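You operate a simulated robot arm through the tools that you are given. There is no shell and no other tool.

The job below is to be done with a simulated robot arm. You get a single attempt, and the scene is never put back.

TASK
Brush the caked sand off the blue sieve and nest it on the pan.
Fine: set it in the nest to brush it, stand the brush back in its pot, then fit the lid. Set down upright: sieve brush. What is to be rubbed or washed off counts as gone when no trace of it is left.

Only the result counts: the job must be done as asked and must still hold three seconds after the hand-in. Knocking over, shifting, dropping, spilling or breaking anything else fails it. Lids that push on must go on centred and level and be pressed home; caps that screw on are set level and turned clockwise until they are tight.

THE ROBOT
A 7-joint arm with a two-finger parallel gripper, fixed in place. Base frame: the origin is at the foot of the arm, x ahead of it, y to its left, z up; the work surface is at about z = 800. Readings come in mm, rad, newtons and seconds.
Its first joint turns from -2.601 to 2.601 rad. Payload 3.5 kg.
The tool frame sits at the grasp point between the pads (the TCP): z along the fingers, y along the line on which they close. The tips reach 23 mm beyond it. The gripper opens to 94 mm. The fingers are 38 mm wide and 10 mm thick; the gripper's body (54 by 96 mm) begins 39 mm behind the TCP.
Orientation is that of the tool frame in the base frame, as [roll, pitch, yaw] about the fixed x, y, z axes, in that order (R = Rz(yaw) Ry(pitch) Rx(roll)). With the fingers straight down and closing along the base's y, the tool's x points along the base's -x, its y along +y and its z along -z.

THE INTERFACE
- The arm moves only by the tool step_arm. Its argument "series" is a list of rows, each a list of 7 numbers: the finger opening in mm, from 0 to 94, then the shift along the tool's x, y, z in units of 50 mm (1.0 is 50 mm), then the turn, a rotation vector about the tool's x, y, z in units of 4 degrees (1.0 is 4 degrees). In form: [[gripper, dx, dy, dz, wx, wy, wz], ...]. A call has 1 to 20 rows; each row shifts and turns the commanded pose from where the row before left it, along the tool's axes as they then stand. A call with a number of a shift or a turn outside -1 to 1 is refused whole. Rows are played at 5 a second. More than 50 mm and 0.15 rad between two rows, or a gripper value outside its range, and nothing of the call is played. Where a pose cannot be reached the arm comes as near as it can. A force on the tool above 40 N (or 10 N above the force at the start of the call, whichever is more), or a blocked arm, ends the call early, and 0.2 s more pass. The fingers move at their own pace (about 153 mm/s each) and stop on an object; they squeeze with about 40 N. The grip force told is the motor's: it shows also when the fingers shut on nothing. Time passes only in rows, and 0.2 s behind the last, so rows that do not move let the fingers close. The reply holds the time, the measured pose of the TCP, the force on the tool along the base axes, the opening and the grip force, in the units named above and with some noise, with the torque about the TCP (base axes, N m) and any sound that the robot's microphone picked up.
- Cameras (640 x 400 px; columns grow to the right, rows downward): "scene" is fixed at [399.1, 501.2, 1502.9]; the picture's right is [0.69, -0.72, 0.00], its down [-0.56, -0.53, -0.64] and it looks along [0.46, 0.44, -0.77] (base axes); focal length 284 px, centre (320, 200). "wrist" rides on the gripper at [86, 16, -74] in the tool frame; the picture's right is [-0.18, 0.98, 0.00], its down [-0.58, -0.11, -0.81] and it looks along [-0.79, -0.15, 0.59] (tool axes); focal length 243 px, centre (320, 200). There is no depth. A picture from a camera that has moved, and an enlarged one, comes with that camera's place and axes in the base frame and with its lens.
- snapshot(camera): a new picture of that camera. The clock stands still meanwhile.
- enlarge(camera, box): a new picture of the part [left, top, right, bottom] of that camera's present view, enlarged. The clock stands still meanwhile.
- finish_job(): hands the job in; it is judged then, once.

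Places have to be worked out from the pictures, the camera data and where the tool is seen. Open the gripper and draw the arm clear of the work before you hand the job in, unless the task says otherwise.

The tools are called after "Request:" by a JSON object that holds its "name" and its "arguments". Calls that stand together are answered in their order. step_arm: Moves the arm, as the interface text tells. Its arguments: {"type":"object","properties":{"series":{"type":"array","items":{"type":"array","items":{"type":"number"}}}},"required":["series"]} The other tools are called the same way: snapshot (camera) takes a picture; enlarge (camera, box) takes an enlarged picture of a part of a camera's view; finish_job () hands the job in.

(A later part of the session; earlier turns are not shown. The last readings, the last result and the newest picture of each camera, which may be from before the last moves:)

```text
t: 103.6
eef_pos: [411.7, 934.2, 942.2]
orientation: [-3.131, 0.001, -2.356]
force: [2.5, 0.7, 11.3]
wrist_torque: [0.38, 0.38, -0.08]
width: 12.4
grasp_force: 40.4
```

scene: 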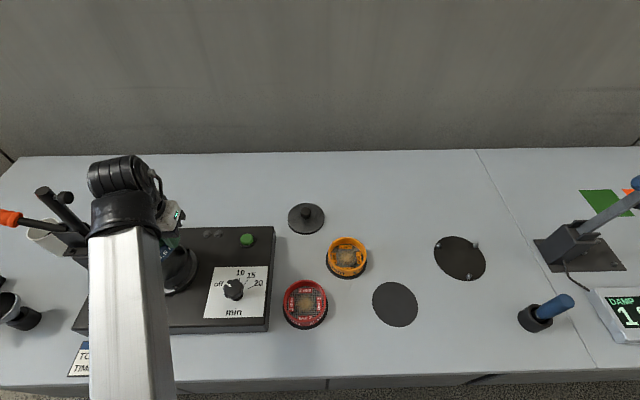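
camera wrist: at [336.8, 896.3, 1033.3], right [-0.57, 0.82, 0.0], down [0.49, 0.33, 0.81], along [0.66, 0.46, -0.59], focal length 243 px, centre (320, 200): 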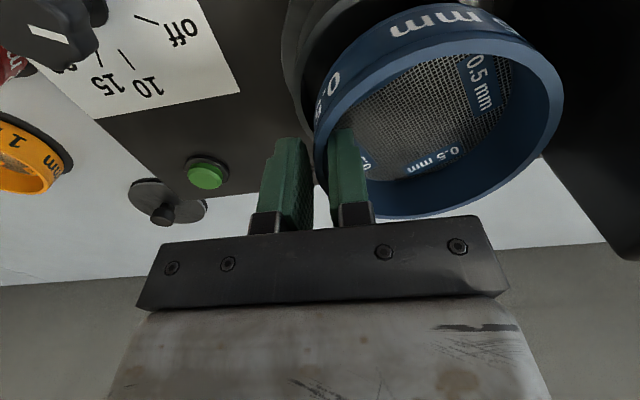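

The 11 N reaction is now centred on the sieve's own axis — it's sitting level on the pan all round. I'll release it gently.

Request:
{"name": "step_arm", "arguments": {"series": [[0, 0, 0, -0.012, 0, 0, 0], [14, 0, 0, 0, 0, 0, 0], [18, 0, 0, 0, 0, 0, 0], [26, 0, 0, 0, 0, 0, 0], [34, 0, 0, 0, 0, 0, 0], [34, 0, 0, 0, 0, 0, 0]]}}

Request:
{"name": "enlarge", "arguments": {"camera": "wrist", "box": [270, 0, 590, 230]}}

Request:
{"name": "enlarge", "arguments": {"camera": "wrist", "box": [380, 0, 480, 60]}}

```text
t: 105.0
eef_pos: [411.1, 935.7, 942.3]
orientation: [-3.131, 0.004, -2.356]
force: [0.4, -0.5, 1.3]
wrist_torque: [-0.02, 0.0, 0.0]
width: 34.1
grasp_force: 0.1
```

```text
1.74 times, centred on (430, 115) of wrist
camera zoom: at [339.0, 886.3, 1017.1], right [-0.57, 0.82, -0.01], down [0.48, 0.34, 0.81], along [0.67, 0.45, -0.59], focal length 422 px, centre (129, 348)
```

zoom: 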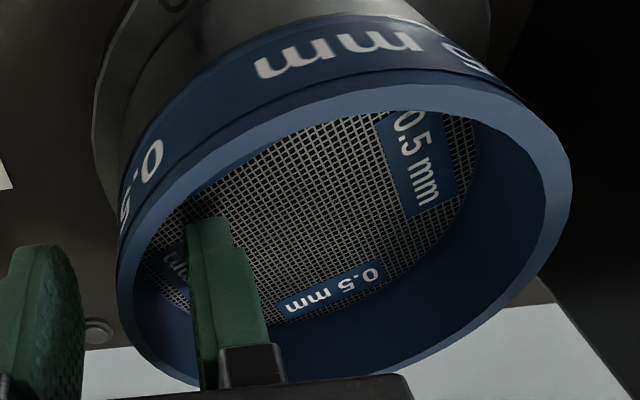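

```text
6.40 times, centred on (430, 30) of wrist
camera zoom: at [339.0, 886.3, 1017.1], right [-0.57, 0.82, -0.01], down [0.48, 0.34, 0.81], along [0.67, 0.45, -0.59], focal length 1553 px, centre (-384, 1288)
```

zoom: 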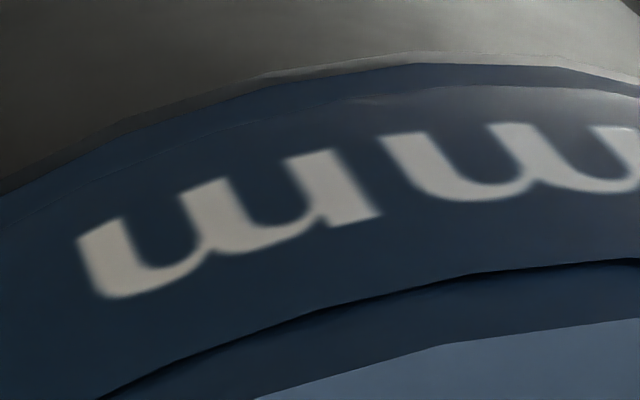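

The sieve rests in place, flush with the pan. I'll lift the fingers out vertically and look.

Request:
{"name": "step_arm", "arguments": {"series": [[34, 0, 0, -0.2, 0, 0, 0], [34, 0, 0, -0.5, 0, 0, 0], [34, 0, 0, -0.7, -0.15, 0, 0], [34, 0, -0.8, -0.2, 0, 0, 0], [34, 0, -0.9, 0, 0, 0, 0], [34, 0, -0.9, 0, 0, 0, 0], [34, 0, 0, 0, 0, 0, 0]]}}

Request:
{"name": "snapshot", "arguments": {"camera": "wrist"}}

Request:
{"name": "snapshot", "arguments": {"camera": "scene"}}

```text
t: 106.6
eef_pos: [504.4, 843.8, 1022.7]
orientation: [-3.141, 0.0, -2.357]
force: [-0.2, -0.6, -0.1]
wrist_torque: [-0.01, -0.03, 0.01]
width: 34.1
grasp_force: 0.1
```

```text
taken
camera wrist: at [430.9, 794.3, 1096.9], right [-0.57, 0.82, 0.0], down [0.49, 0.33, 0.81], along [0.67, 0.46, -0.59], focal length 243 px, centre (320, 200)
```

wrist: 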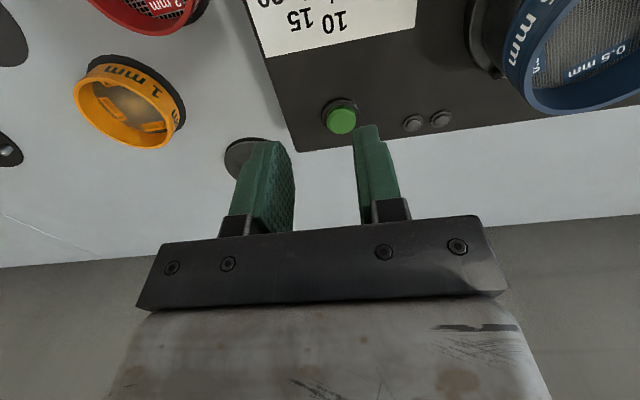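

```text
taken
```

scene: 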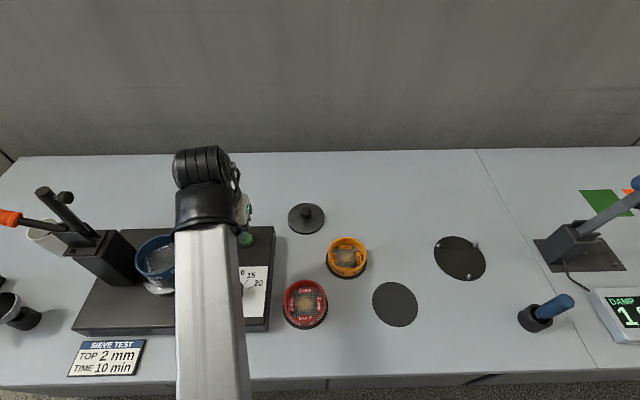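

The sieve now sits on the pan. I'll move on toward the lid to measure it with the wrist camera, and check the sieve from the now unobstructed scene camera.

Request:
{"name": "step_arm", "arguments": {"series": [[60, -0.184, -0.778, 0.11, 0, 0, -0.3], [60, -0.184, -0.778, 0.11, 0, 0, -0.3], [60, -0.184, -0.778, 0.11, 0, 0, -0.3], [60, -0.184, -0.778, 0.11, 0, 0, -0.35], [60, 0, 0, 0, 0, 0, 0]]}}

Request:
{"name": "enlarge", "arguments": {"camera": "scene", "box": [80, 190, 220, 310]}}

Request:
{"name": "snapshot", "arguments": {"camera": "wrist"}}

Request:
{"name": "snapshot", "arguments": {"camera": "scene"}}

```text
t: 107.8
eef_pos: [643.0, 765.2, 999.7]
orientation: [3.14, 0.002, -2.268]
force: [-0.7, 0.1, 0.4]
wrist_torque: [-0.03, 0.02, 0.01]
width: 60.0
grasp_force: 0.1
```

```text
3.33 times, centred on (150, 250) of scene
camera zoom: at [399.1, 501.2, 1502.9], right [0.69, -0.72, 0.0], down [-0.56, -0.53, -0.64], along [0.46, 0.44, -0.77], focal length 948 px, centre (887, 33)
```

zoom: 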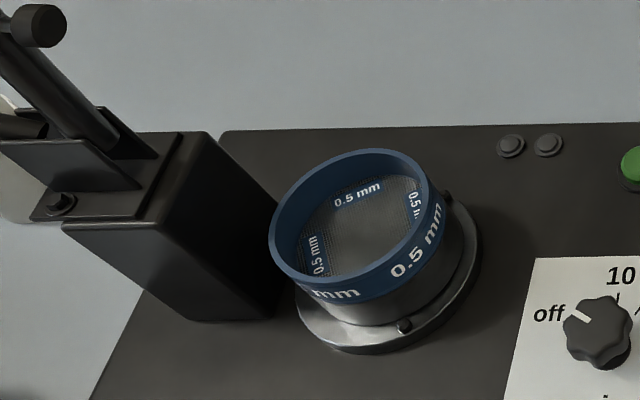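

```text
taken
camera wrist: at [575.1, 709.4, 1074.8], right [-0.64, 0.77, 0.0], down [0.46, 0.38, 0.81], along [0.62, 0.51, -0.59], focal length 243 px, centre (320, 200)
```

wrist: 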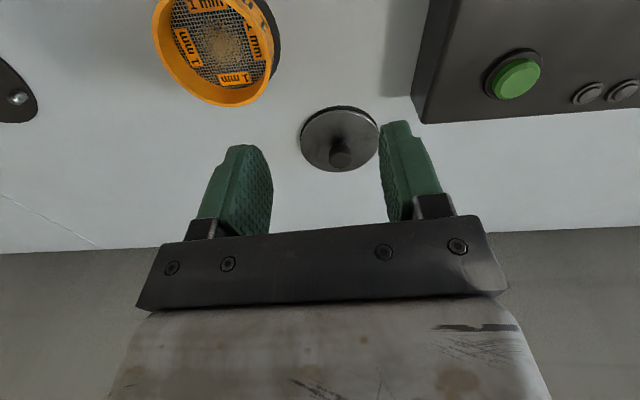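

```text
taken
```

scene: 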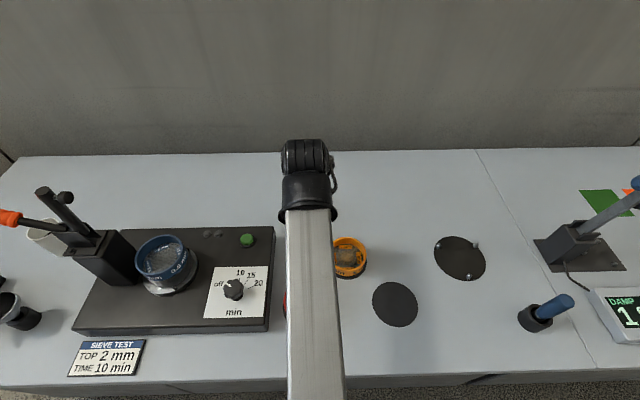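

The sieve looks nested on the pan. Zooming for a finer check, and on the lid.

Request:
{"name": "enlarge", "arguments": {"camera": "scene", "box": [130, 225, 210, 305]}}

Request:
{"name": "enlarge", "arguments": {"camera": "wrist", "box": [290, 90, 390, 180]}}

```text
5.00 times, centred on (170, 265) of scene
camera zoom: at [399.1, 501.2, 1502.9], right [0.69, -0.72, 0.0], down [-0.56, -0.53, -0.64], along [0.46, 0.44, -0.77], focal length 1422 px, centre (1070, -125)
```

zoom: 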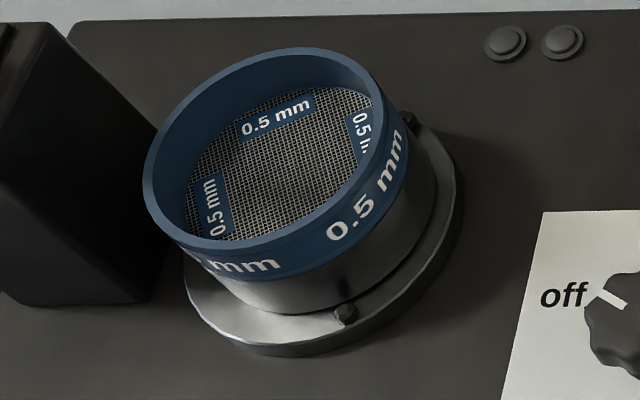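

```text
4.44 times, centred on (340, 135) of wrist
camera zoom: at [575.1, 709.4, 1074.8], right [-0.64, 0.77, 0.0], down [0.46, 0.38, 0.81], along [0.62, 0.51, -0.59], focal length 1078 px, centre (231, 489)
```

zoom: 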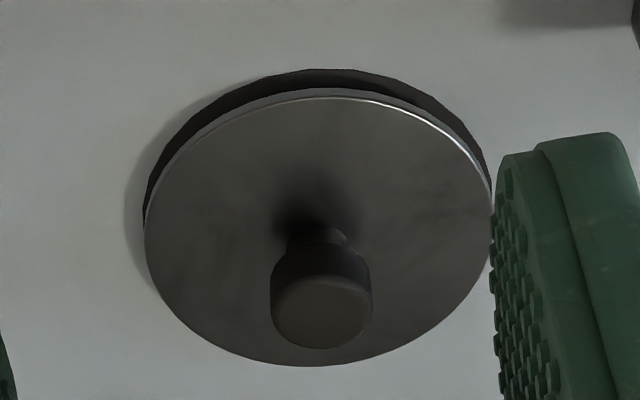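

The sieve is nested cleanly on the pan. The lid is centred at about (734, 873), plate z≈815, with a 30 mm knob topping at z≈843. I'll tilt the hand 20° outward (this gives reach here and clearance from the clamp arm later) and approach above the knob.

Request:
{"name": "step_arm", "arguments": {"series": [[60, 0, 0, 0, 0, -1, 0], [60, 0, 0, 0, 0, -1, 0], [60, 0, 0, 0, 0, -1, 0], [60, 0, 0, 0, 0, -1, 0], [60, 0, 0, 0, 0, -1, 0], [60, -0.397, 0, 0.57, 0, 0, 0], [60, -0.397, 0, 0.57, 0, 0, 0], [60, -0.397, 0, 0.57, 0, 0, 0], [60, -0.397, 0, 0.57, 0, 0, 0], [60, -0.397, 0, 0.57, 0, 0, 0], [60, 0, 0, 0, 0, 0, 0]]}}

Request:
{"name": "snapshot", "arguments": {"camera": "wrist"}}

Request:
{"name": "snapshot", "arguments": {"camera": "scene"}}

```text
t: 110.2
eef_pos: [733.4, 875.3, 900.9]
orientation: [-3.14, 0.351, -2.267]
force: [0.6, 0.0, -0.1]
wrist_torque: [0.04, 0.03, -0.01]
width: 59.8
grasp_force: 0.0
```

```text
taken
camera wrist: at [652.3, 802.6, 941.2], right [-0.64, 0.76, 0.06], down [0.26, 0.14, 0.96], along [0.72, 0.63, -0.28], focal length 243 px, centre (320, 200)
```

wrist: 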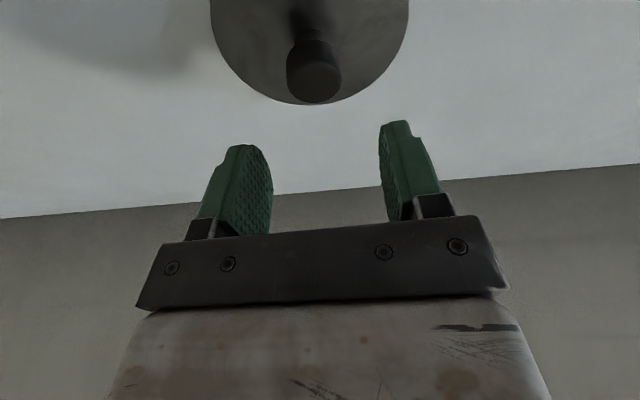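

```text
taken
```

scene: 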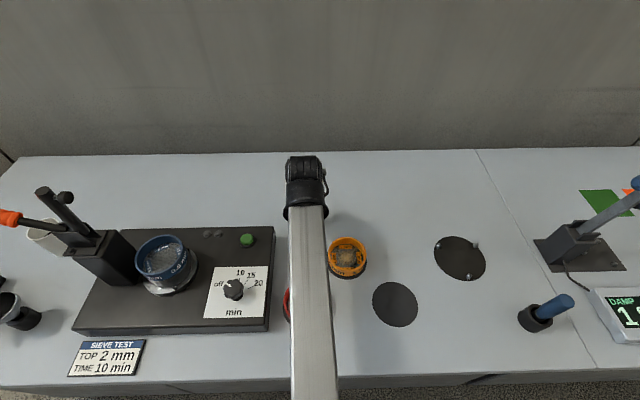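

Reachable. The knob is centred between the fingers, about 3 mm further out. Descending vertically to z≈850 with that correction.

Request:
{"name": "step_arm", "arguments": {"series": [[60, 0.0745, 0, 0.2445, 0, 0, 0], [60, 0.0745, 0, 0.2445, 0, 0, 0], [60, 0.0745, 0, 0.2445, 0, 0, 0], [60, 0.0745, 0, 0.2445, 0, 0, 0], [60, 0, 0, 0, 0, 0, 0]]}}

Request:
{"name": "snapshot", "arguments": {"camera": "wrist"}}

Request:
{"name": "enlarge", "arguments": {"camera": "wrist", "box": [190, 0, 450, 240]}}

```text
t: 111.4
eef_pos: [734.5, 876.3, 849.4]
orientation: [3.141, 0.351, -2.269]
force: [0.0, 0.7, -0.5]
wrist_torque: [0.0, 0.02, -0.03]
width: 60.1
grasp_force: 0.1
```

```text
taken
camera wrist: at [653.9, 803.8, 890.0], right [-0.64, 0.76, 0.06], down [0.26, 0.14, 0.96], along [0.72, 0.63, -0.28], focal length 243 px, centre (320, 200)
```

wrist: 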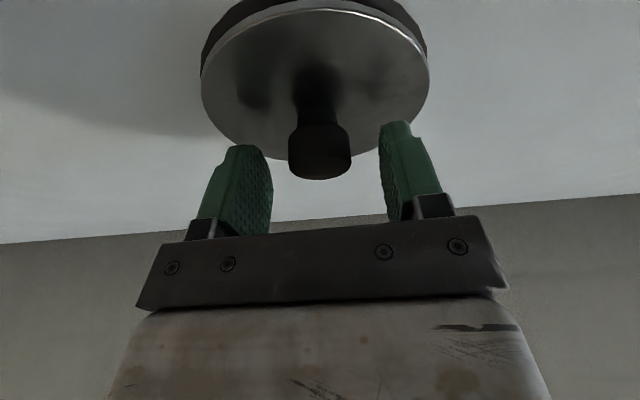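

```text
1.67 times, centred on (320, 120) of wrist
camera zoom: at [653.9, 803.8, 890.0], right [-0.64, 0.76, 0.06], down [0.26, 0.14, 0.96], along [0.72, 0.63, -0.28], focal length 404 px, centre (320, 333)
```

zoom: 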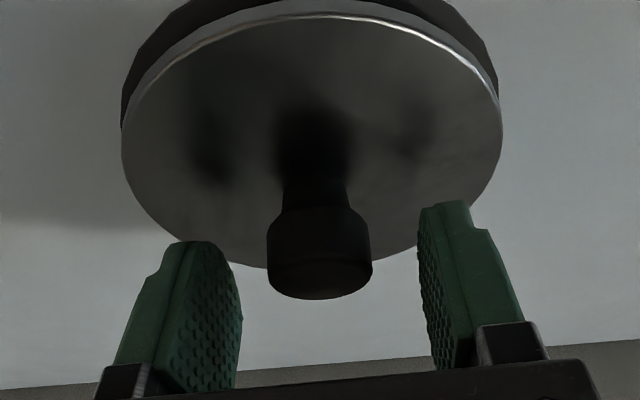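

Recomputed: the lid has R≈50, plate z≈812, knob top z≈844, and is centred within 1 mm of the TCP. I'll lower 5 mm more so that the pads cover the cap, then close.

Request:
{"name": "step_arm", "arguments": {"series": [[60, 0.034, 0, 0.094, 0, 0, 0], [60, 0, 0, 0, 0, 0, 0], [40, 0, 0, 0, 0, 0, 0], [20, 0, 0, 0, 0, 0, 0], [0, 0, 0, 0, 0, 0, 0], [0, 0, 0, 0, 0, 0, 0], [0, 0, 0, 0, 0, 0, 0]]}}

Request:
{"name": "enlarge", "arguments": {"camera": "wrist", "box": [190, 0, 450, 240]}}

```text
t: 113.0
eef_pos: [734.9, 875.4, 844.7]
orientation: [3.14, 0.349, -2.268]
force: [-0.2, 0.5, -0.2]
wrist_torque: [-0.03, -0.03, -0.01]
width: 29.4
grasp_force: 39.6
```

```text
1.67 times, centred on (320, 120) of wrist
camera zoom: at [654.3, 804.1, 885.3], right [-0.64, 0.76, 0.06], down [0.26, 0.14, 0.96], along [0.72, 0.63, -0.28], focal length 404 px, centre (320, 333)
```

zoom: 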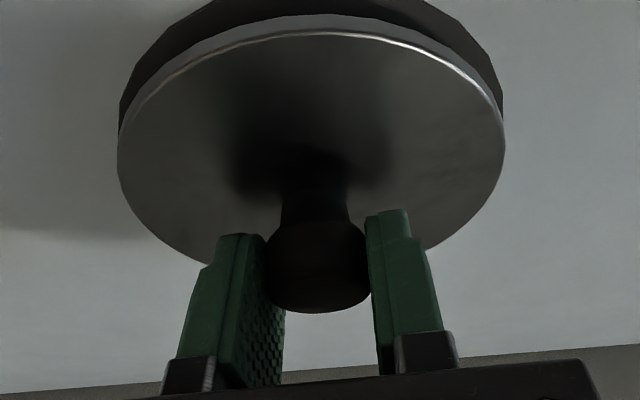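

Knob gripped at 29.4 mm. Lifting the lid slowly and checking it hangs level.

Request:
{"name": "step_arm", "arguments": {"series": [[0, -0.034, 0, -0.094, 0, 0, 0], [0, -0.1, 0, -0.28, 0, 0, 0], [0, -0.2, 0, -0.56, 0, 0, 0], [0, -0.27, 0, -0.75, 0, 0, 0], [0, -0.27, 0, -0.75, 0, 0, 0], [0, -0.27, 0, -0.75, 0, 0, 0], [0, 0, 0, 0, 0, 0, 0]]}}

Request:
{"name": "enlarge", "arguments": {"camera": "wrist", "box": [190, 0, 450, 240]}}

Request:
{"name": "snapshot", "arguments": {"camera": "scene"}}

```text
t: 114.6
eef_pos: [733.9, 876.0, 1013.7]
orientation: [3.141, 0.351, -2.268]
force: [0.3, -0.2, -1.5]
wrist_torque: [-0.02, 0.02, 0.0]
width: 29.8
grasp_force: 40.3
```

```text
1.67 times, centred on (320, 120) of wrist
camera zoom: at [652.8, 804.0, 1055.6], right [-0.64, 0.76, 0.06], down [0.26, 0.14, 0.96], along [0.72, 0.63, -0.28], focal length 404 px, centre (320, 333)
```

zoom: 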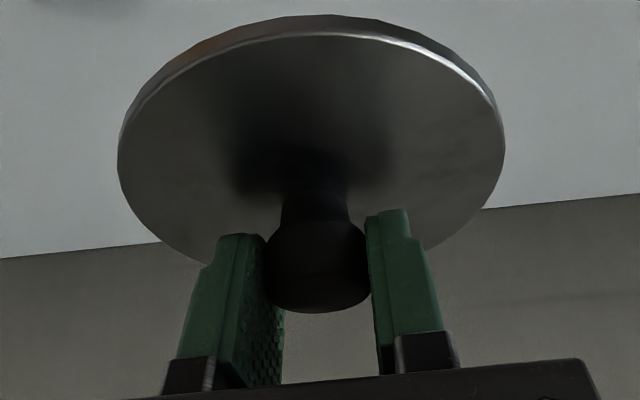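

```text
taken
```

scene: 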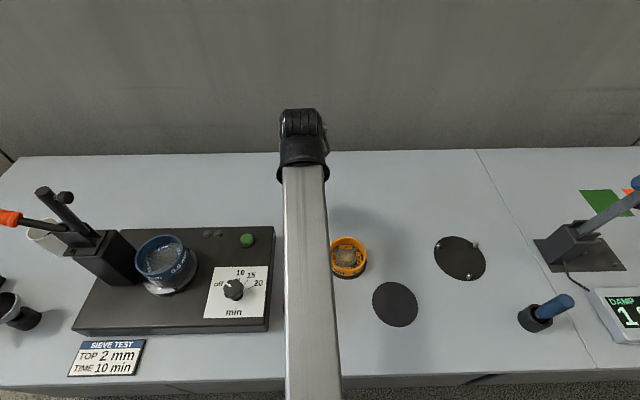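

The lid hangs level in the grip. Carrying it to an intermediate point near the shaker, then turning the hand so it leans away from the clamp.

Request:
{"name": "step_arm", "arguments": {"series": [[0, 0.374, 0.493, -0.136, 0, 0, 0], [0, 0.374, 0.493, -0.136, 0, 0, 0], [0, 0.374, 0.493, -0.136, 0, 0, 0], [0, 0.374, 0.493, -0.136, 0, 0, 0], [0, 0.374, 0.493, -0.136, 0, 0, 0], [0, 0.374, 0.493, -0.136, 0, 0, 0], [0, 0.374, 0.493, -0.136, 0, 0, 0], [0, 0.374, 0.493, -0.136, 0, 0, 0], [0, 0, 0, 0, 0, 0, 0]]}}

Request:
{"name": "step_arm", "arguments": {"series": [[0, 0, 0, 0, -0.342, 0, -0.94], [0, 0, 0, 0, -0.342, 0, -0.94], [0, 0, 0, 0, -0.342, 0, -0.94], [0, 0, 0, 0, -0.342, 0, -0.94], [0, 0, 0, 0, -0.342, 0, -0.94], [0, 0, 0, 0, -0.342, 0, -0.94], [0, 0, 0, 0, -0.342, 0, -0.94], [0, 0, 0, 0, -0.342, 0, -0.94], [0, 0, 0, 0, -0.342, 0, -0.94], [0, 0, 0, 0, -0.342, 0, -0.94], [0, 0, 0, 0, 0, 0, 0]]}}

Request:
{"name": "snapshot", "arguments": {"camera": "wrist"}}

Request:
{"name": "snapshot", "arguments": {"camera": "scene"}}

```text
t: 116.6
eef_pos: [481.4, 879.7, 1014.2]
orientation: [-3.14, 0.35, -2.27]
force: [-0.2, -0.4, -1.5]
wrist_torque: [0.05, -0.01, 0.03]
width: 29.7
grasp_force: 39.8
```

```text
t: 119.0
eef_pos: [481.2, 880.3, 1013.8]
orientation: [-3.14, 0.35, -1.57]
force: [0.0, 0.0, -1.1]
wrist_torque: [-0.01, 0.0, 0.0]
width: 29.5
grasp_force: 40.0
```

```text
taken
camera wrist: at [465.8, 772.7, 1054.7], right [-0.98, 0.17, 0.06], down [0.11, 0.27, 0.96], along [0.15, 0.95, -0.28], focal length 243 px, centre (320, 200)
```

wrist: 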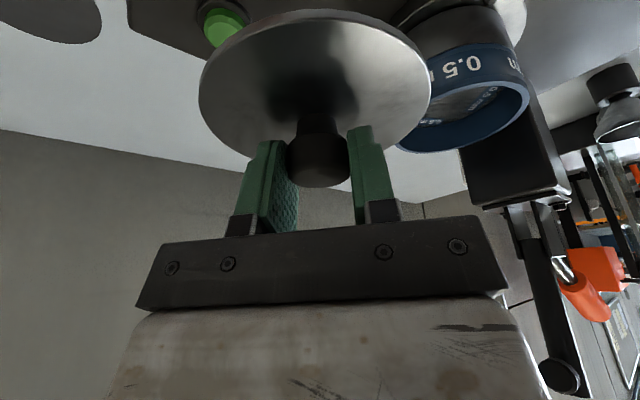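

```text
taken
```

scene: 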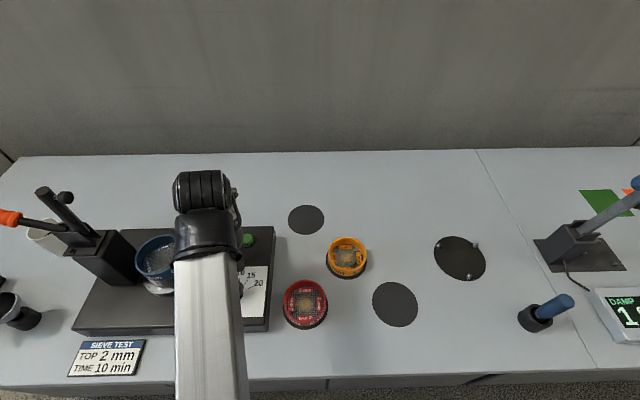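

The lid is level and the clamp arm's knob is at (324, 1020, 1141), well clear of where the hand will lean. Moving three quarters of the way over the sieve, then checking.

Request:
{"name": "step_arm", "arguments": {"series": [[0, -0.276, 0.34, 0.1, 0, 0, 0], [0, -0.276, 0.34, 0.1, 0, 0, 0], [0, -0.276, 0.34, 0.1, 0, 0, 0], [0, -0.276, 0.34, 0.1, 0, 0, 0], [0, -0.276, 0.34, 0.1, 0, 0, 0], [0, 0, 0, 0, 0, 0, 0]]}}

Request:
{"name": "snapshot", "arguments": {"camera": "wrist"}}

Request:
{"name": "snapshot", "arguments": {"camera": "scene"}}

```text
t: 120.4
eef_pos: [396.7, 952.4, 1012.7]
orientation: [-3.14, 0.35, -1.568]
force: [0.2, 0.4, -1.4]
wrist_torque: [0.0, -0.03, 0.01]
width: 29.7
grasp_force: 40.0
```

```text
taken
camera wrist: at [380.9, 845.8, 1053.9], right [-0.98, 0.17, 0.06], down [0.11, 0.27, 0.96], along [0.15, 0.95, -0.28], focal length 243 px, centre (320, 200)
```

wrist: 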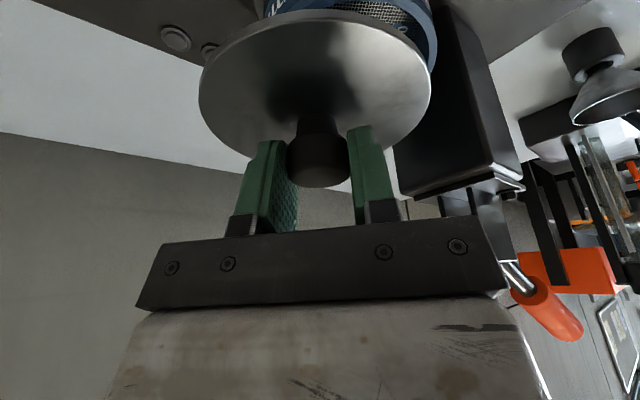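

```text
taken
```

scene: 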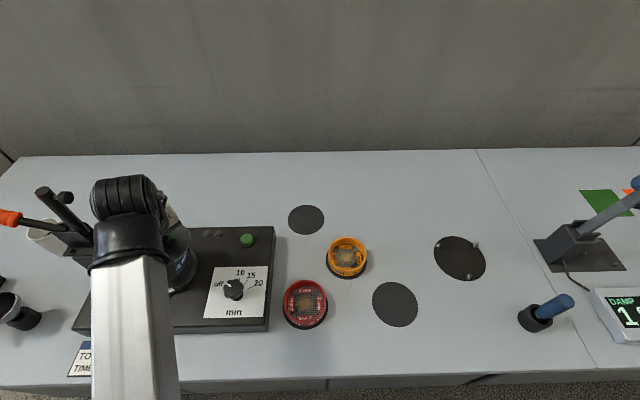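

Moving the remaining ~17/15 mm to sit above the sieve's centre, still high.

Request:
{"name": "step_arm", "arguments": {"series": [[0, -0.141, 0.17, 0.051, 0, 0, 0], [0, -0.141, 0.17, 0.051, 0, 0, 0], [0, 0, 0, 0, 0, 0, 0]]}}

Request:
{"name": "enlarge", "arguments": {"camera": "wrist", "box": [180, 0, 460, 200]}}

Request:
{"name": "enlarge", "arguments": {"camera": "scene", "box": [20, 140, 240, 310]}}

```text
t: 121.2
eef_pos: [379.9, 967.1, 1012.7]
orientation: [-3.141, 0.349, -1.571]
force: [-0.6, -0.3, -1.4]
wrist_torque: [0.01, -0.01, 0.03]
width: 29.5
grasp_force: 40.2
```

```text
2.00 times, centred on (320, 100) of wrist
camera zoom: at [363.8, 860.7, 1054.2], right [-0.98, 0.17, 0.06], down [0.11, 0.27, 0.96], along [0.15, 0.95, -0.28], focal length 485 px, centre (320, 400)
```

zoom: 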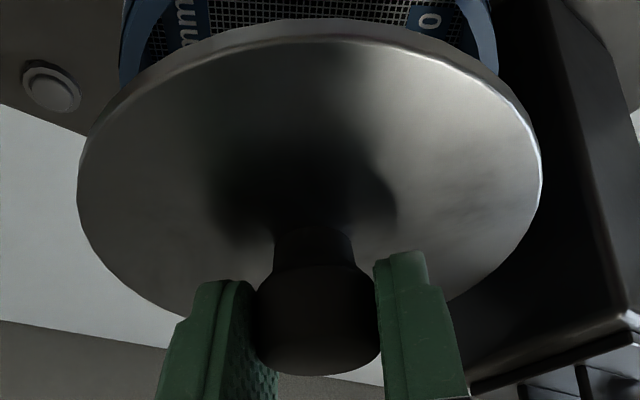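

```text
2.35 times, centred on (130, 225) of scene
camera zoom: at [399.1, 501.2, 1502.9], right [0.69, -0.72, 0.0], down [-0.56, -0.53, -0.64], along [0.46, 0.44, -0.77], focal length 669 px, centre (767, 141)
```

zoom: 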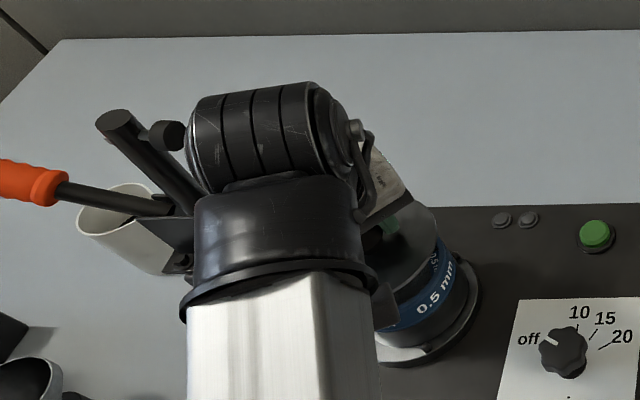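

Lid and sieve look nearly concentric (within ~2 mm). Lowering vertically to just above the sieve rim for a closer look.

Request:
{"name": "step_arm", "arguments": {"series": [[0, 0.068, 0, 0.188, 0, 0, 0], [0, 0.068, 0, 0.188, 0, 0, 0], [0, 0.034, 0, 0.094, 0, 0, 0], [0, 0, 0, 0, 0, 0, 0]]}}

Request:
{"name": "enlarge", "arguments": {"camera": "wrist", "box": [180, 0, 460, 200]}}

Request:
{"name": "enlarge", "arguments": {"camera": "scene", "box": [150, 200, 220, 300]}}

```text
t: 122.2
eef_pos: [379.6, 967.9, 988.2]
orientation: [-3.14, 0.35, -1.569]
force: [-0.7, -0.7, -1.1]
wrist_torque: [0.0, -0.01, -0.02]
width: 29.6
grasp_force: 40.2
```

```text
2.00 times, centred on (320, 100) of wrist
camera zoom: at [364.0, 861.1, 1029.5], right [-0.98, 0.17, 0.06], down [0.11, 0.27, 0.96], along [0.15, 0.95, -0.28], focal length 485 px, centre (320, 400)
```

zoom: 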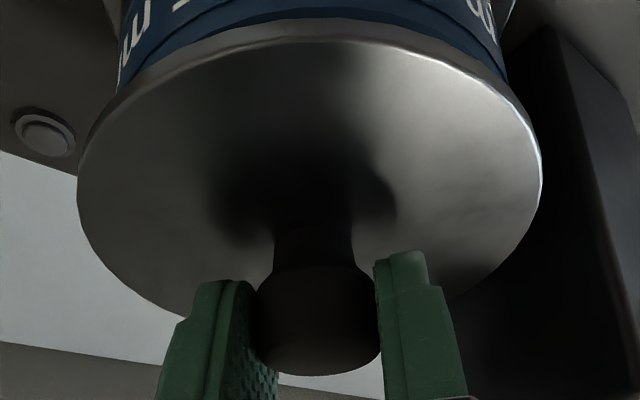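

```text
4.00 times, centred on (185, 250) of scene
camera zoom: at [399.1, 501.2, 1502.9], right [0.69, -0.72, 0.0], down [-0.56, -0.53, -0.64], along [0.46, 0.44, -0.77], focal length 1138 px, centre (860, 0)
```

zoom: 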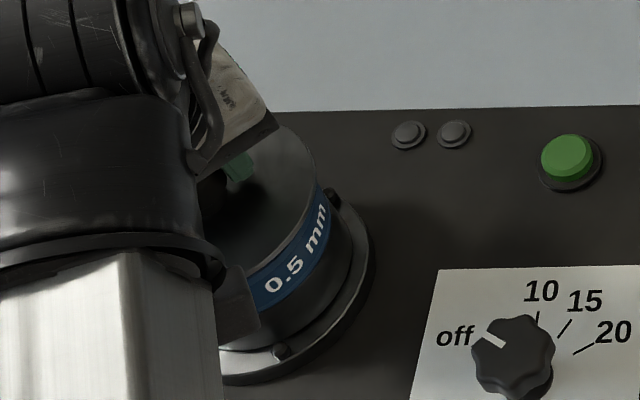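

From the silhouettes the lid should go about 3.5 mm further out (+y world). Applying that, then lowering slowly until first contact.

Request:
{"name": "step_arm", "arguments": {"series": [[0, -0.066, 0.01, 0.024, 0, 0, 0], [0, 0.02, 0, 0.056, 0, 0, 0], [0, 0.02, 0, 0.056, 0, 0, 0], [0, 0, 0, 0, 0, 0, 0]]}}

Request:
{"name": "enlarge", "arguments": {"camera": "wrist", "box": [180, 0, 460, 200]}}

```text
t: 123.2
eef_pos: [379.6, 971.9, 982.1]
orientation: [-3.141, 0.348, -1.569]
force: [-0.5, -0.2, -1.6]
wrist_torque: [0.01, -0.03, 0.01]
width: 29.7
grasp_force: 39.5
```

```text
2.00 times, centred on (320, 100) of wrist
camera zoom: at [363.6, 864.7, 1023.7], right [-0.98, 0.17, 0.06], down [0.11, 0.27, 0.96], along [0.15, 0.95, -0.28], focal length 485 px, centre (320, 400)
```

zoom: 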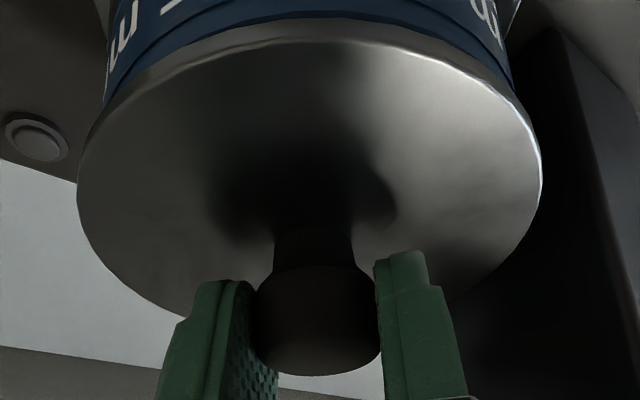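

Now the sieve's silhouette centre (2.7, 1.8) matches the knob axis (2.8, 1.1). Lowering in 2 mm steps.

Request:
{"name": "step_arm", "arguments": {"series": [[0, 0.0137, 0, 0.0376, 0, 0, 0], [0, 0, 0, 0, 0, 0, 0]]}}

Request:
{"name": "step_arm", "arguments": {"series": [[0, 0.01, 0, 0.028, 0, 0, 0], [0, 0, 0, 0, 0, 0, 0]]}}

```text
t: 123.8
eef_pos: [379.5, 971.0, 980.7]
orientation: [-3.139, 0.349, -1.57]
force: [-0.1, -1.0, -0.1]
wrist_torque: [0.01, 0.03, -0.01]
width: 29.5
grasp_force: 39.7
```

```text
t: 124.4
eef_pos: [378.1, 972.6, 978.4]
orientation: [-3.14, 0.349, -1.568]
force: [0.0, -1.4, 2.0]
wrist_torque: [0.04, -0.15, 0.02]
width: 29.9
grasp_force: 40.3
```

First light contact (~3 N) on the lid's (+x, +y) edge. Easing up and shifting about 1 mm away from that, then touching again.

Request:
{"name": "step_arm", "arguments": {"series": [[0, -0.0068, 0, -0.0188, 0, 0, 0], [0, 0.011, 0.018, -0.004, 0, 0, 0], [0, 0.0068, 0, 0.0188, 0, 0, 0], [0, 0.0034, 0, 0.0094, 0, 0, 0], [0, 0, 0, 0, 0, 0, 0]]}}

```text
t: 125.6
eef_pos: [377.4, 970.6, 979.4]
orientation: [-3.141, 0.351, -1.568]
force: [1.0, 0.8, 5.7]
wrist_torque: [-0.05, -0.11, 0.12]
width: 29.8
grasp_force: 39.8
```

The reaction is now centred (7 N, near the axis), so the lid is centred on the rim. Pressing down a little more to see if it engages.

Request:
{"name": "step_arm", "arguments": {"series": [[0, 0.0034, 0, 0.0094, 0, 0, 0], [0, 0.0034, 0, 0.0094, 0, 0, 0], [0, 0, 0, 0, 0, 0, 0]]}}

Request:
{"name": "enlarge", "arguments": {"camera": "wrist", "box": [180, 0, 460, 200]}}

Request:
{"name": "enlarge", "arguments": {"camera": "scene", "box": [160, 215, 210, 280]}}

```text
t: 126.4
eef_pos: [377.9, 971.2, 979.1]
orientation: [-3.139, 0.352, -1.57]
force: [-1.3, 2.5, 21.6]
wrist_torque: [-0.1, 0.04, 0.09]
width: 29.6
grasp_force: 39.7
```

```text
2.00 times, centred on (320, 100) of wrist
camera zoom: at [362.2, 864.0, 1019.9], right [-0.98, 0.17, 0.06], down [0.11, 0.27, 0.96], along [0.15, 0.95, -0.28], focal length 485 px, centre (320, 400)
```

zoom: 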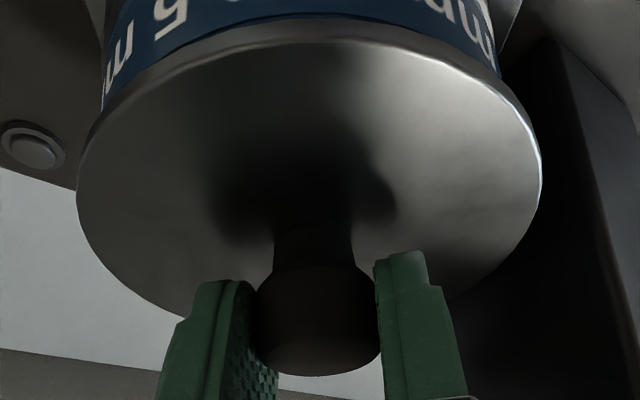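

```text
6.15 times, centred on (185, 248) of scene
camera zoom: at [399.1, 501.2, 1502.9], right [0.69, -0.72, 0.0], down [-0.56, -0.53, -0.64], along [0.46, 0.44, -0.77], focal length 1750 px, centre (1151, -92)
```

zoom: 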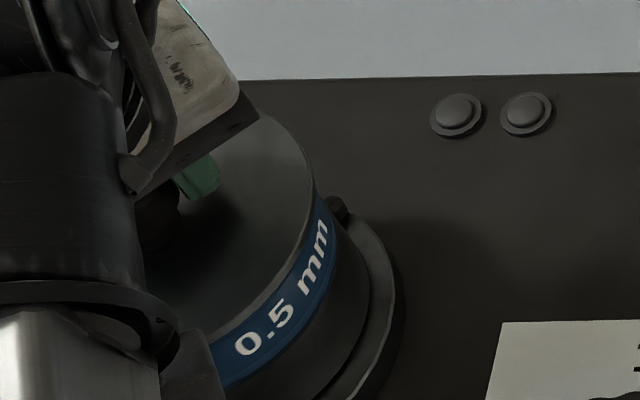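

Resting at z≈980 with 22 N, centred. I'll zoom in on the joint between lid and sieve to see whether a gap remains.

Request:
{"name": "enlarge", "arguments": {"camera": "wrist", "box": [215, 0, 325, 60]}}

Request:
{"name": "enlarge", "arguments": {"camera": "wrist", "box": [325, 0, 445, 60]}}

```text
5.82 times, centred on (270, 30) of wrist
camera zoom: at [362.2, 864.0, 1019.9], right [-0.98, 0.17, 0.06], down [0.11, 0.27, 0.96], along [0.15, 0.95, -0.28], focal length 1412 px, centre (611, 1189)
```

zoom: 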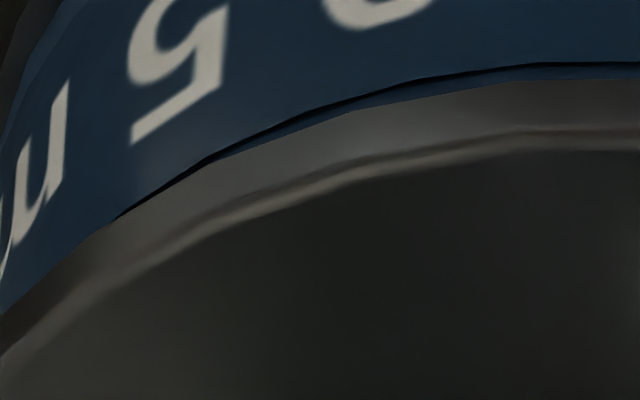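

```text
5.33 times, centred on (385, 30) of wrist
camera zoom: at [362.2, 864.0, 1019.9], right [-0.98, 0.17, 0.06], down [0.11, 0.27, 0.96], along [0.15, 0.95, -0.28], focal length 1294 px, centre (-27, 1107)
```

zoom: 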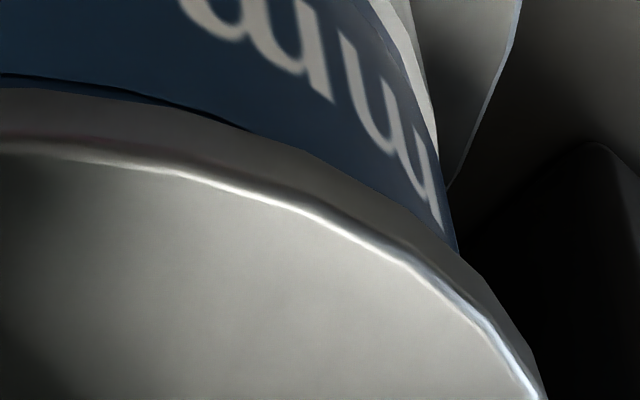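

The joint looks close but I can't tell if it's fully home. I'll test: relax the press and nudge sideways by ±1.5 mm to feel whether the lid's spigot is captured.

Request:
{"name": "step_arm", "arguments": {"series": [[0, -0.0082, 0, -0.0226, 0, 0, 0], [0, 0, 0, 0, 0, 0, 0]]}}

Request:
{"name": "step_arm", "arguments": {"series": [[0, 0, 0.03, 0, 0, 0, 0], [0, 0, 0, 0, 0, 0, 0]]}}

Request:
{"name": "step_arm", "arguments": {"series": [[0, 0, -0.03, 0, 0, 0, 0], [0, 0, -0.03, 0, 0, 0, 0], [0, 0, 0, 0, 0, 0, 0]]}}

Request:
{"name": "step_arm", "arguments": {"series": [[0, 0, 0.03, 0, 0, 0, 0], [0, 0, 0, 0, 0, 0, 0]]}}

```text
t: 127.0
eef_pos: [378.1, 970.8, 979.2]
orientation: [-3.14, 0.35, -1.569]
force: [-0.6, 5.0, 13.5]
wrist_torque: [0.37, -0.04, 0.09]
width: 29.6
grasp_force: 40.4
```

```text
t: 127.6
eef_pos: [377.3, 970.4, 978.2]
orientation: [-3.14, 0.348, -1.572]
force: [3.4, 1.1, 11.0]
wrist_torque: [0.1, -0.06, 0.02]
width: 29.3
grasp_force: 39.6
```

```text
t: 128.4
eef_pos: [377.8, 970.2, 978.7]
orientation: [3.14, 0.349, -1.568]
force: [-2.1, -1.4, 6.5]
wrist_torque: [-0.07, 0.14, 0.0]
width: 29.4
grasp_force: 40.0
```

```text
t: 129.0
eef_pos: [378.8, 971.8, 978.9]
orientation: [-3.14, 0.348, -1.571]
force: [1.1, -1.4, 4.4]
wrist_torque: [-0.11, -0.09, 0.04]
width: 29.6
grasp_force: 39.7
```

Only friction is felt, so the lid isn't captured yet (or there's play). The light contact centre lies toward (+x, -y), so I step 1 mm toward (-x, +y) with slight downward pressure.

Request:
{"name": "step_arm", "arguments": {"series": [[0, -0.015, 0.016, 0.0055, 0, 0, 0], [0, 0.0034, 0, 0.0094, 0, 0, 0], [0, 0, 0, 0, 0, 0, 0]]}}

```text
t: 129.8
eef_pos: [378.4, 971.5, 978.5]
orientation: [-3.14, 0.352, -1.57]
force: [2.8, 0.0, 9.7]
wrist_torque: [-0.18, -0.07, 0.08]
width: 29.3
grasp_force: 40.0
```

Let me check whether the lid has tilted in the grip and look at the surrounding edges again.

Request:
{"name": "enlarge", "arguments": {"camera": "wrist", "box": [180, 0, 460, 200]}}

Request:
{"name": "enlarge", "arguments": {"camera": "wrist", "box": [215, 0, 325, 60]}}

Request:
{"name": "enlarge", "arguments": {"camera": "scene", "box": [160, 215, 210, 280]}}

```text
2.00 times, centred on (320, 100) of wrist
camera zoom: at [361.8, 864.7, 1020.0], right [-0.98, 0.17, 0.06], down [0.11, 0.27, 0.96], along [0.15, 0.95, -0.28], focal length 485 px, centre (320, 400)
```

zoom: 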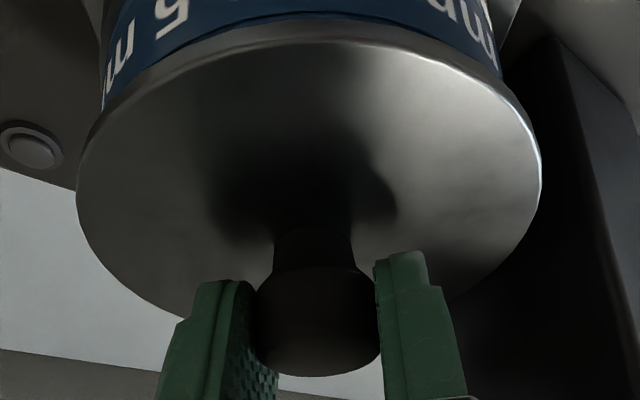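

```text
5.82 times, centred on (270, 30) of wrist
camera zoom: at [361.8, 864.7, 1020.0], right [-0.98, 0.17, 0.06], down [0.11, 0.27, 0.96], along [0.15, 0.95, -0.28], focal length 1412 px, centre (611, 1189)
```

zoom: 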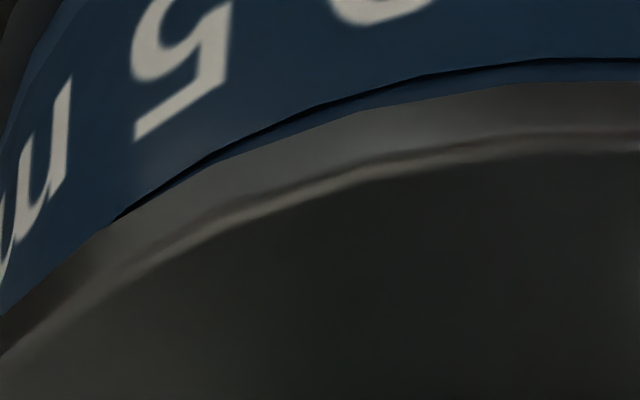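

```text
6.15 times, centred on (185, 248) of scene
camera zoom: at [399.1, 501.2, 1502.9], right [0.69, -0.72, 0.0], down [-0.56, -0.53, -0.64], along [0.46, 0.44, -0.77], focal length 1750 px, centre (1151, -92)
```

zoom: 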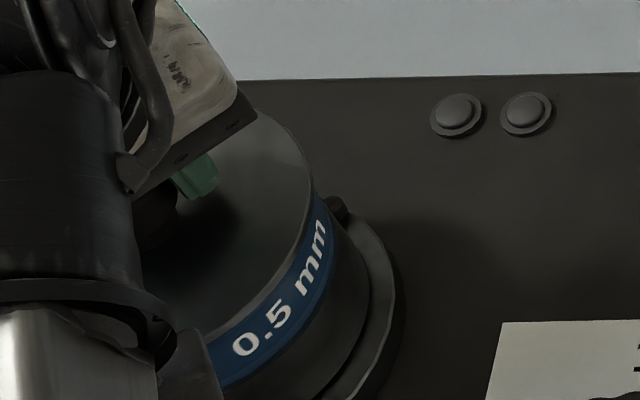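

I'll ease the pressure, release the knob, and back off along the finger direction to inspect the lid with an unobstructed view.

Request:
{"name": "step_arm", "arguments": {"series": [[0, -0.0034, 0, -0.0094, 0, 0, 0], [31, 0, 0, 0, 0, 0, 0], [36, 0, 0, 0, 0, 0, 0], [44, 0, 0, 0, 0, 0, 0], [60, 0, 0, 0, 0, 0, 0], [60, 0, 0, 0, 0, 0, 0], [60, 0, 0, -0.4, 0, 0, 0], [60, 0, 0, -0.8, 0, 0, 0], [60, 0, 0, 0, 0, 0, 0]]}}

Request:
{"name": "snapshot", "arguments": {"camera": "wrist"}}

```text
t: 131.8
eef_pos: [376.7, 951.3, 1034.7]
orientation: [-3.141, 0.35, -1.57]
force: [1.0, -1.0, -0.4]
wrist_torque: [-0.02, 0.01, 0.02]
width: 60.2
grasp_force: 0.1
```

```text
taken
camera wrist: at [361.1, 844.5, 1076.1], right [-0.98, 0.17, 0.06], down [0.11, 0.27, 0.96], along [0.15, 0.95, -0.28], focal length 243 px, centre (320, 200)
```

wrist: 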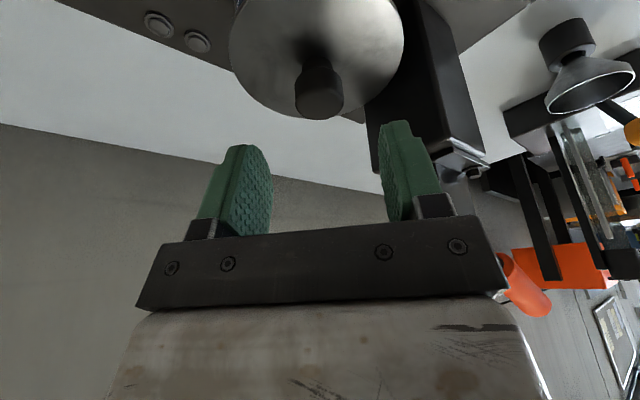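

The lid stayed in place. Withdrawing the arm further so the scene camera can see the stack.

Request:
{"name": "step_arm", "arguments": {"series": [[60, 0.47, -0.633, -0.171, 0, 0, 0], [60, 0.47, -0.633, -0.171, 0, 0, 0], [60, 0.47, -0.633, -0.171, 0, 0, 0], [60, 0.47, -0.633, -0.171, 0, 0, 0], [60, 0.47, -0.633, -0.171, 0, 0, 0], [60, 0.47, -0.633, -0.171, 0, 0, 0], [60, 0, 0, 0, 0, 0, 0]]}}

Request:
{"name": "enlarge", "arguments": {"camera": "scene", "box": [130, 215, 210, 305]}}

Request:
{"name": "snapshot", "arguments": {"camera": "scene"}}

Request:
{"name": "snapshot", "arguments": {"camera": "wrist"}}

```text
t: 133.4
eef_pos: [567.7, 801.1, 1035.5]
orientation: [-3.14, 0.351, -1.568]
force: [-0.2, 0.4, -0.1]
wrist_torque: [0.0, 0.0, 0.0]
width: 60.1
grasp_force: 0.0
```

```text
4.44 times, centred on (170, 260) of scene
camera zoom: at [399.1, 501.2, 1502.9], right [0.69, -0.72, 0.0], down [-0.56, -0.53, -0.64], along [0.46, 0.44, -0.77], focal length 1264 px, centre (987, -67)
```

zoom: 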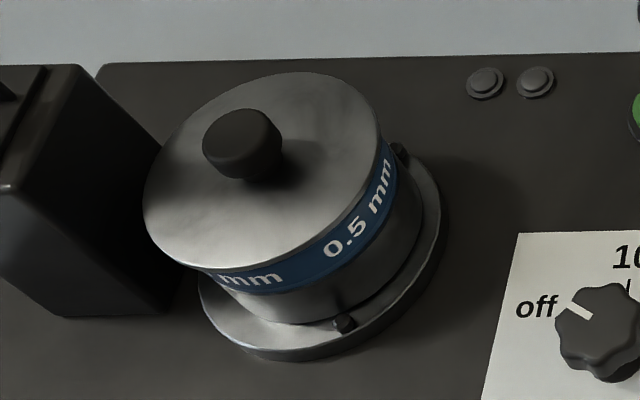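

```text
taken
```

scene: 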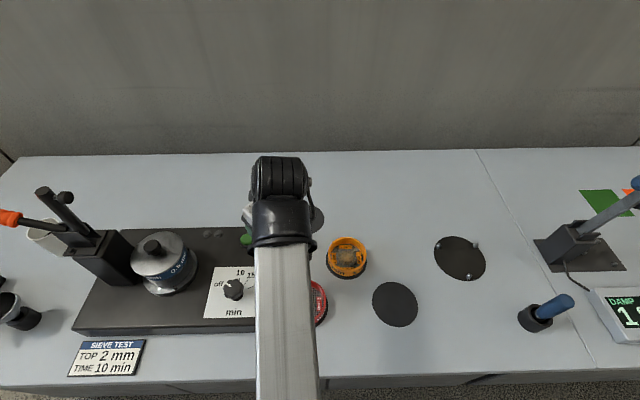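

```text
taken
camera wrist: at [551.2, 693.1, 1076.5], right [-0.98, 0.17, 0.06], down [0.11, 0.27, 0.96], along [0.15, 0.95, -0.28], focal length 243 px, centre (320, 200)
```

wrist: 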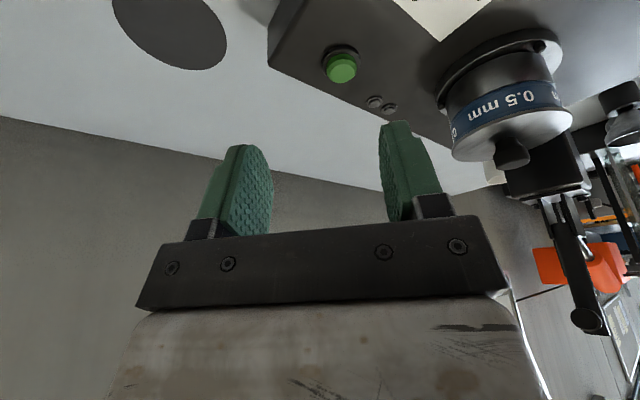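

The lid is on the stack. I'll zoom with both cameras to judge the seating.

Request:
{"name": "enlarge", "arguments": {"camera": "wrist", "box": [425, 15, 595, 185]}}

Request:
{"name": "enlarge", "arguments": {"camera": "scene", "box": [140, 230, 200, 290]}}

```text
2.35 times, centred on (510, 100) of wrist
camera zoom: at [551.2, 693.1, 1076.5], right [-0.98, 0.17, 0.06], down [0.11, 0.27, 0.96], along [0.15, 0.95, -0.28], focal length 571 px, centre (-127, 435)
```

zoom: 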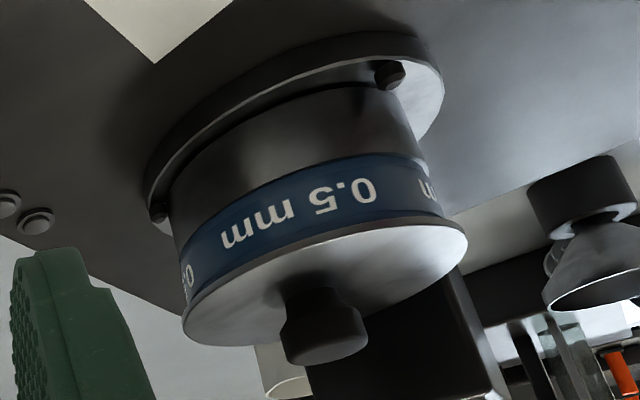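

```text
6.67 times, centred on (170, 260) of scene
camera zoom: at [399.1, 501.2, 1502.9], right [0.69, -0.72, 0.0], down [-0.56, -0.53, -0.64], along [0.46, 0.44, -0.77], focal length 1896 px, centre (1320, -200)
```

zoom: 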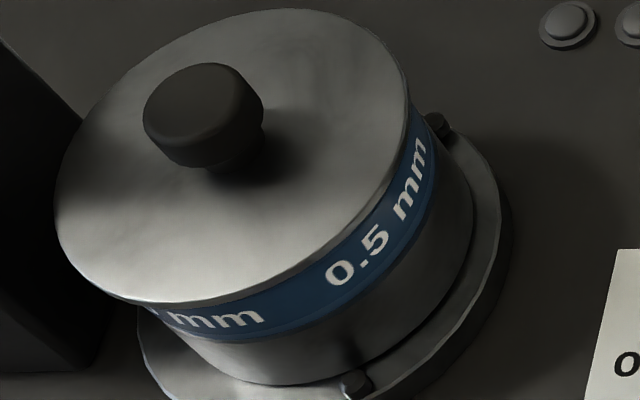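

The lid sits flush and parallel on the sieve. One more zoom at the joint and a look for any gap.

Request:
{"name": "enlarge", "arguments": {"camera": "wrist", "box": [440, 70, 580, 170]}}

Request:
{"name": "enlarge", "arguments": {"camera": "wrist", "box": [445, 85, 515, 150]}}

```text
4.00 times, centred on (510, 120) of wrist
camera zoom: at [551.2, 693.1, 1076.5], right [-0.98, 0.17, 0.06], down [0.11, 0.27, 0.96], along [0.15, 0.95, -0.28], focal length 970 px, centre (-440, 520)
```

zoom: 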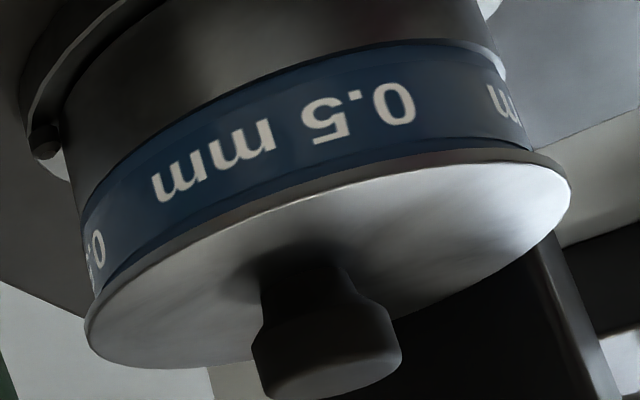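

```text
6.15 times, centred on (480, 118) of wrist
camera zoom: at [551.2, 693.1, 1076.5], right [-0.98, 0.17, 0.06], down [0.11, 0.27, 0.96], along [0.15, 0.95, -0.28], focal length 1493 px, centre (-665, 708)
```

zoom: 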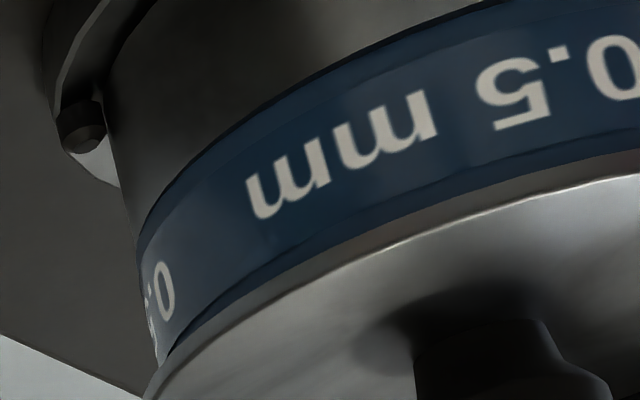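

Low-angle measurements put the lid's flange flush with the sieve's rim (both ≈ 948), level and concentric to about a millimetre. To make sure it's pressed home, I'll return by the same path, re-grip the knob and press straight down firmly once more.

Request:
{"name": "step_arm", "arguments": {"series": [[60, -0.47, 0.633, 0.171, 0, 0, 0], [60, -0.47, 0.633, 0.171, 0, 0, 0], [60, -0.47, 0.633, 0.171, 0, 0, 0], [60, -0.47, 0.633, 0.171, 0, 0, 0], [60, -0.47, 0.633, 0.171, 0, 0, 0], [60, -0.47, 0.633, 0.171, 0, 0, 0], [60, 0, 0, 0, 0, 0, 0]]}}

Request:
{"name": "enlarge", "arguments": {"camera": "wrist", "box": [180, 0, 460, 240]}}

```text
t: 135.0
eef_pos: [377.7, 951.2, 1035.5]
orientation: [-3.14, 0.349, -1.57]
force: [0.0, 0.3, 0.2]
wrist_torque: [-0.03, 0.02, 0.01]
width: 60.0
grasp_force: 0.0
```

```text
1.67 times, centred on (320, 120) of wrist
camera zoom: at [361.1, 845.0, 1076.6], right [-0.98, 0.17, 0.06], down [0.11, 0.27, 0.96], along [0.15, 0.95, -0.28], focal length 404 px, centre (320, 333)
```

zoom: 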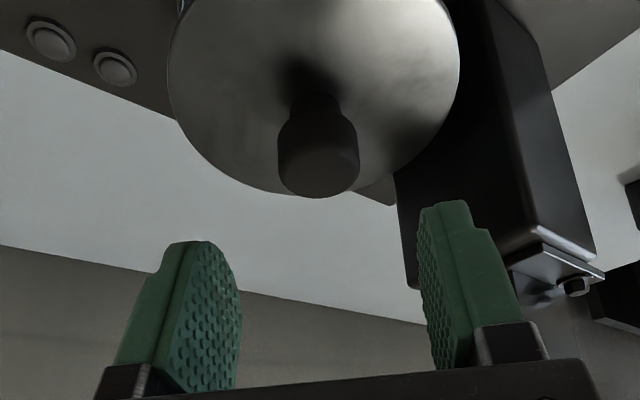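

Back at the exact stand-off pose with the knob centred. Advancing 60 mm along the fingers and gripping the knob.

Request:
{"name": "step_arm", "arguments": {"series": [[60, 0, 0, 0.5, 0, 0, 0], [60, 0, 0, 0.4, 0, 0, 0], [60, 0, 0, 0.3, 0, 0, 0], [60, 0, 0, 0, 0, 0, 0], [40, 0, 0, 0, 0, 0, 0], [20, 0, 0, 0, 0, 0, 0], [0, 0, 0, 0, 0, 0, 0], [0, 0, 0, 0, 0, 0, 0]]}}

```text
t: 136.8
eef_pos: [377.5, 972.6, 978.2]
orientation: [-3.14, 0.349, -1.569]
force: [0.0, 0.1, 0.3]
wrist_torque: [0.0, 0.0, 0.02]
width: 29.5
grasp_force: 40.1
```

Gripped with no side force. Now pressing straight down in small steps.

Request:
{"name": "step_arm", "arguments": {"series": [[0, 0.0068, 0, 0.0188, 0, 0, 0], [0, 0, 0, 0, 0, 0, 0]]}}

Request:
{"name": "step_arm", "arguments": {"series": [[0, 0.0034, 0, 0.0094, 0, 0, 0], [0, 0, 0, 0, 0, 0, 0]]}}

```text
t: 137.4
eef_pos: [377.6, 971.6, 978.6]
orientation: [-3.14, 0.351, -1.57]
force: [0.5, 0.5, 8.8]
wrist_torque: [-0.14, -0.03, 0.11]
width: 29.5
grasp_force: 40.0
```

```text
t: 138.0
eef_pos: [376.7, 972.5, 979.2]
orientation: [-3.139, 0.351, -1.57]
force: [1.7, 2.2, 20.3]
wrist_torque: [-0.11, -0.05, 0.09]
width: 29.5
grasp_force: 39.8
```

20 N, solid and centred. One more half-millimetre for a firm press.

Request:
{"name": "step_arm", "arguments": {"series": [[0, 0.0034, 0, 0.0094, 0, 0, 0], [0, 0, 0, 0, 0, 0, 0]]}}

```text
t: 138.6
eef_pos: [377.0, 972.2, 978.5]
orientation: [-3.141, 0.353, -1.57]
force: [3.8, 5.0, 31.9]
wrist_torque: [0.02, -0.03, 0.08]
width: 29.7
grasp_force: 40.0
```

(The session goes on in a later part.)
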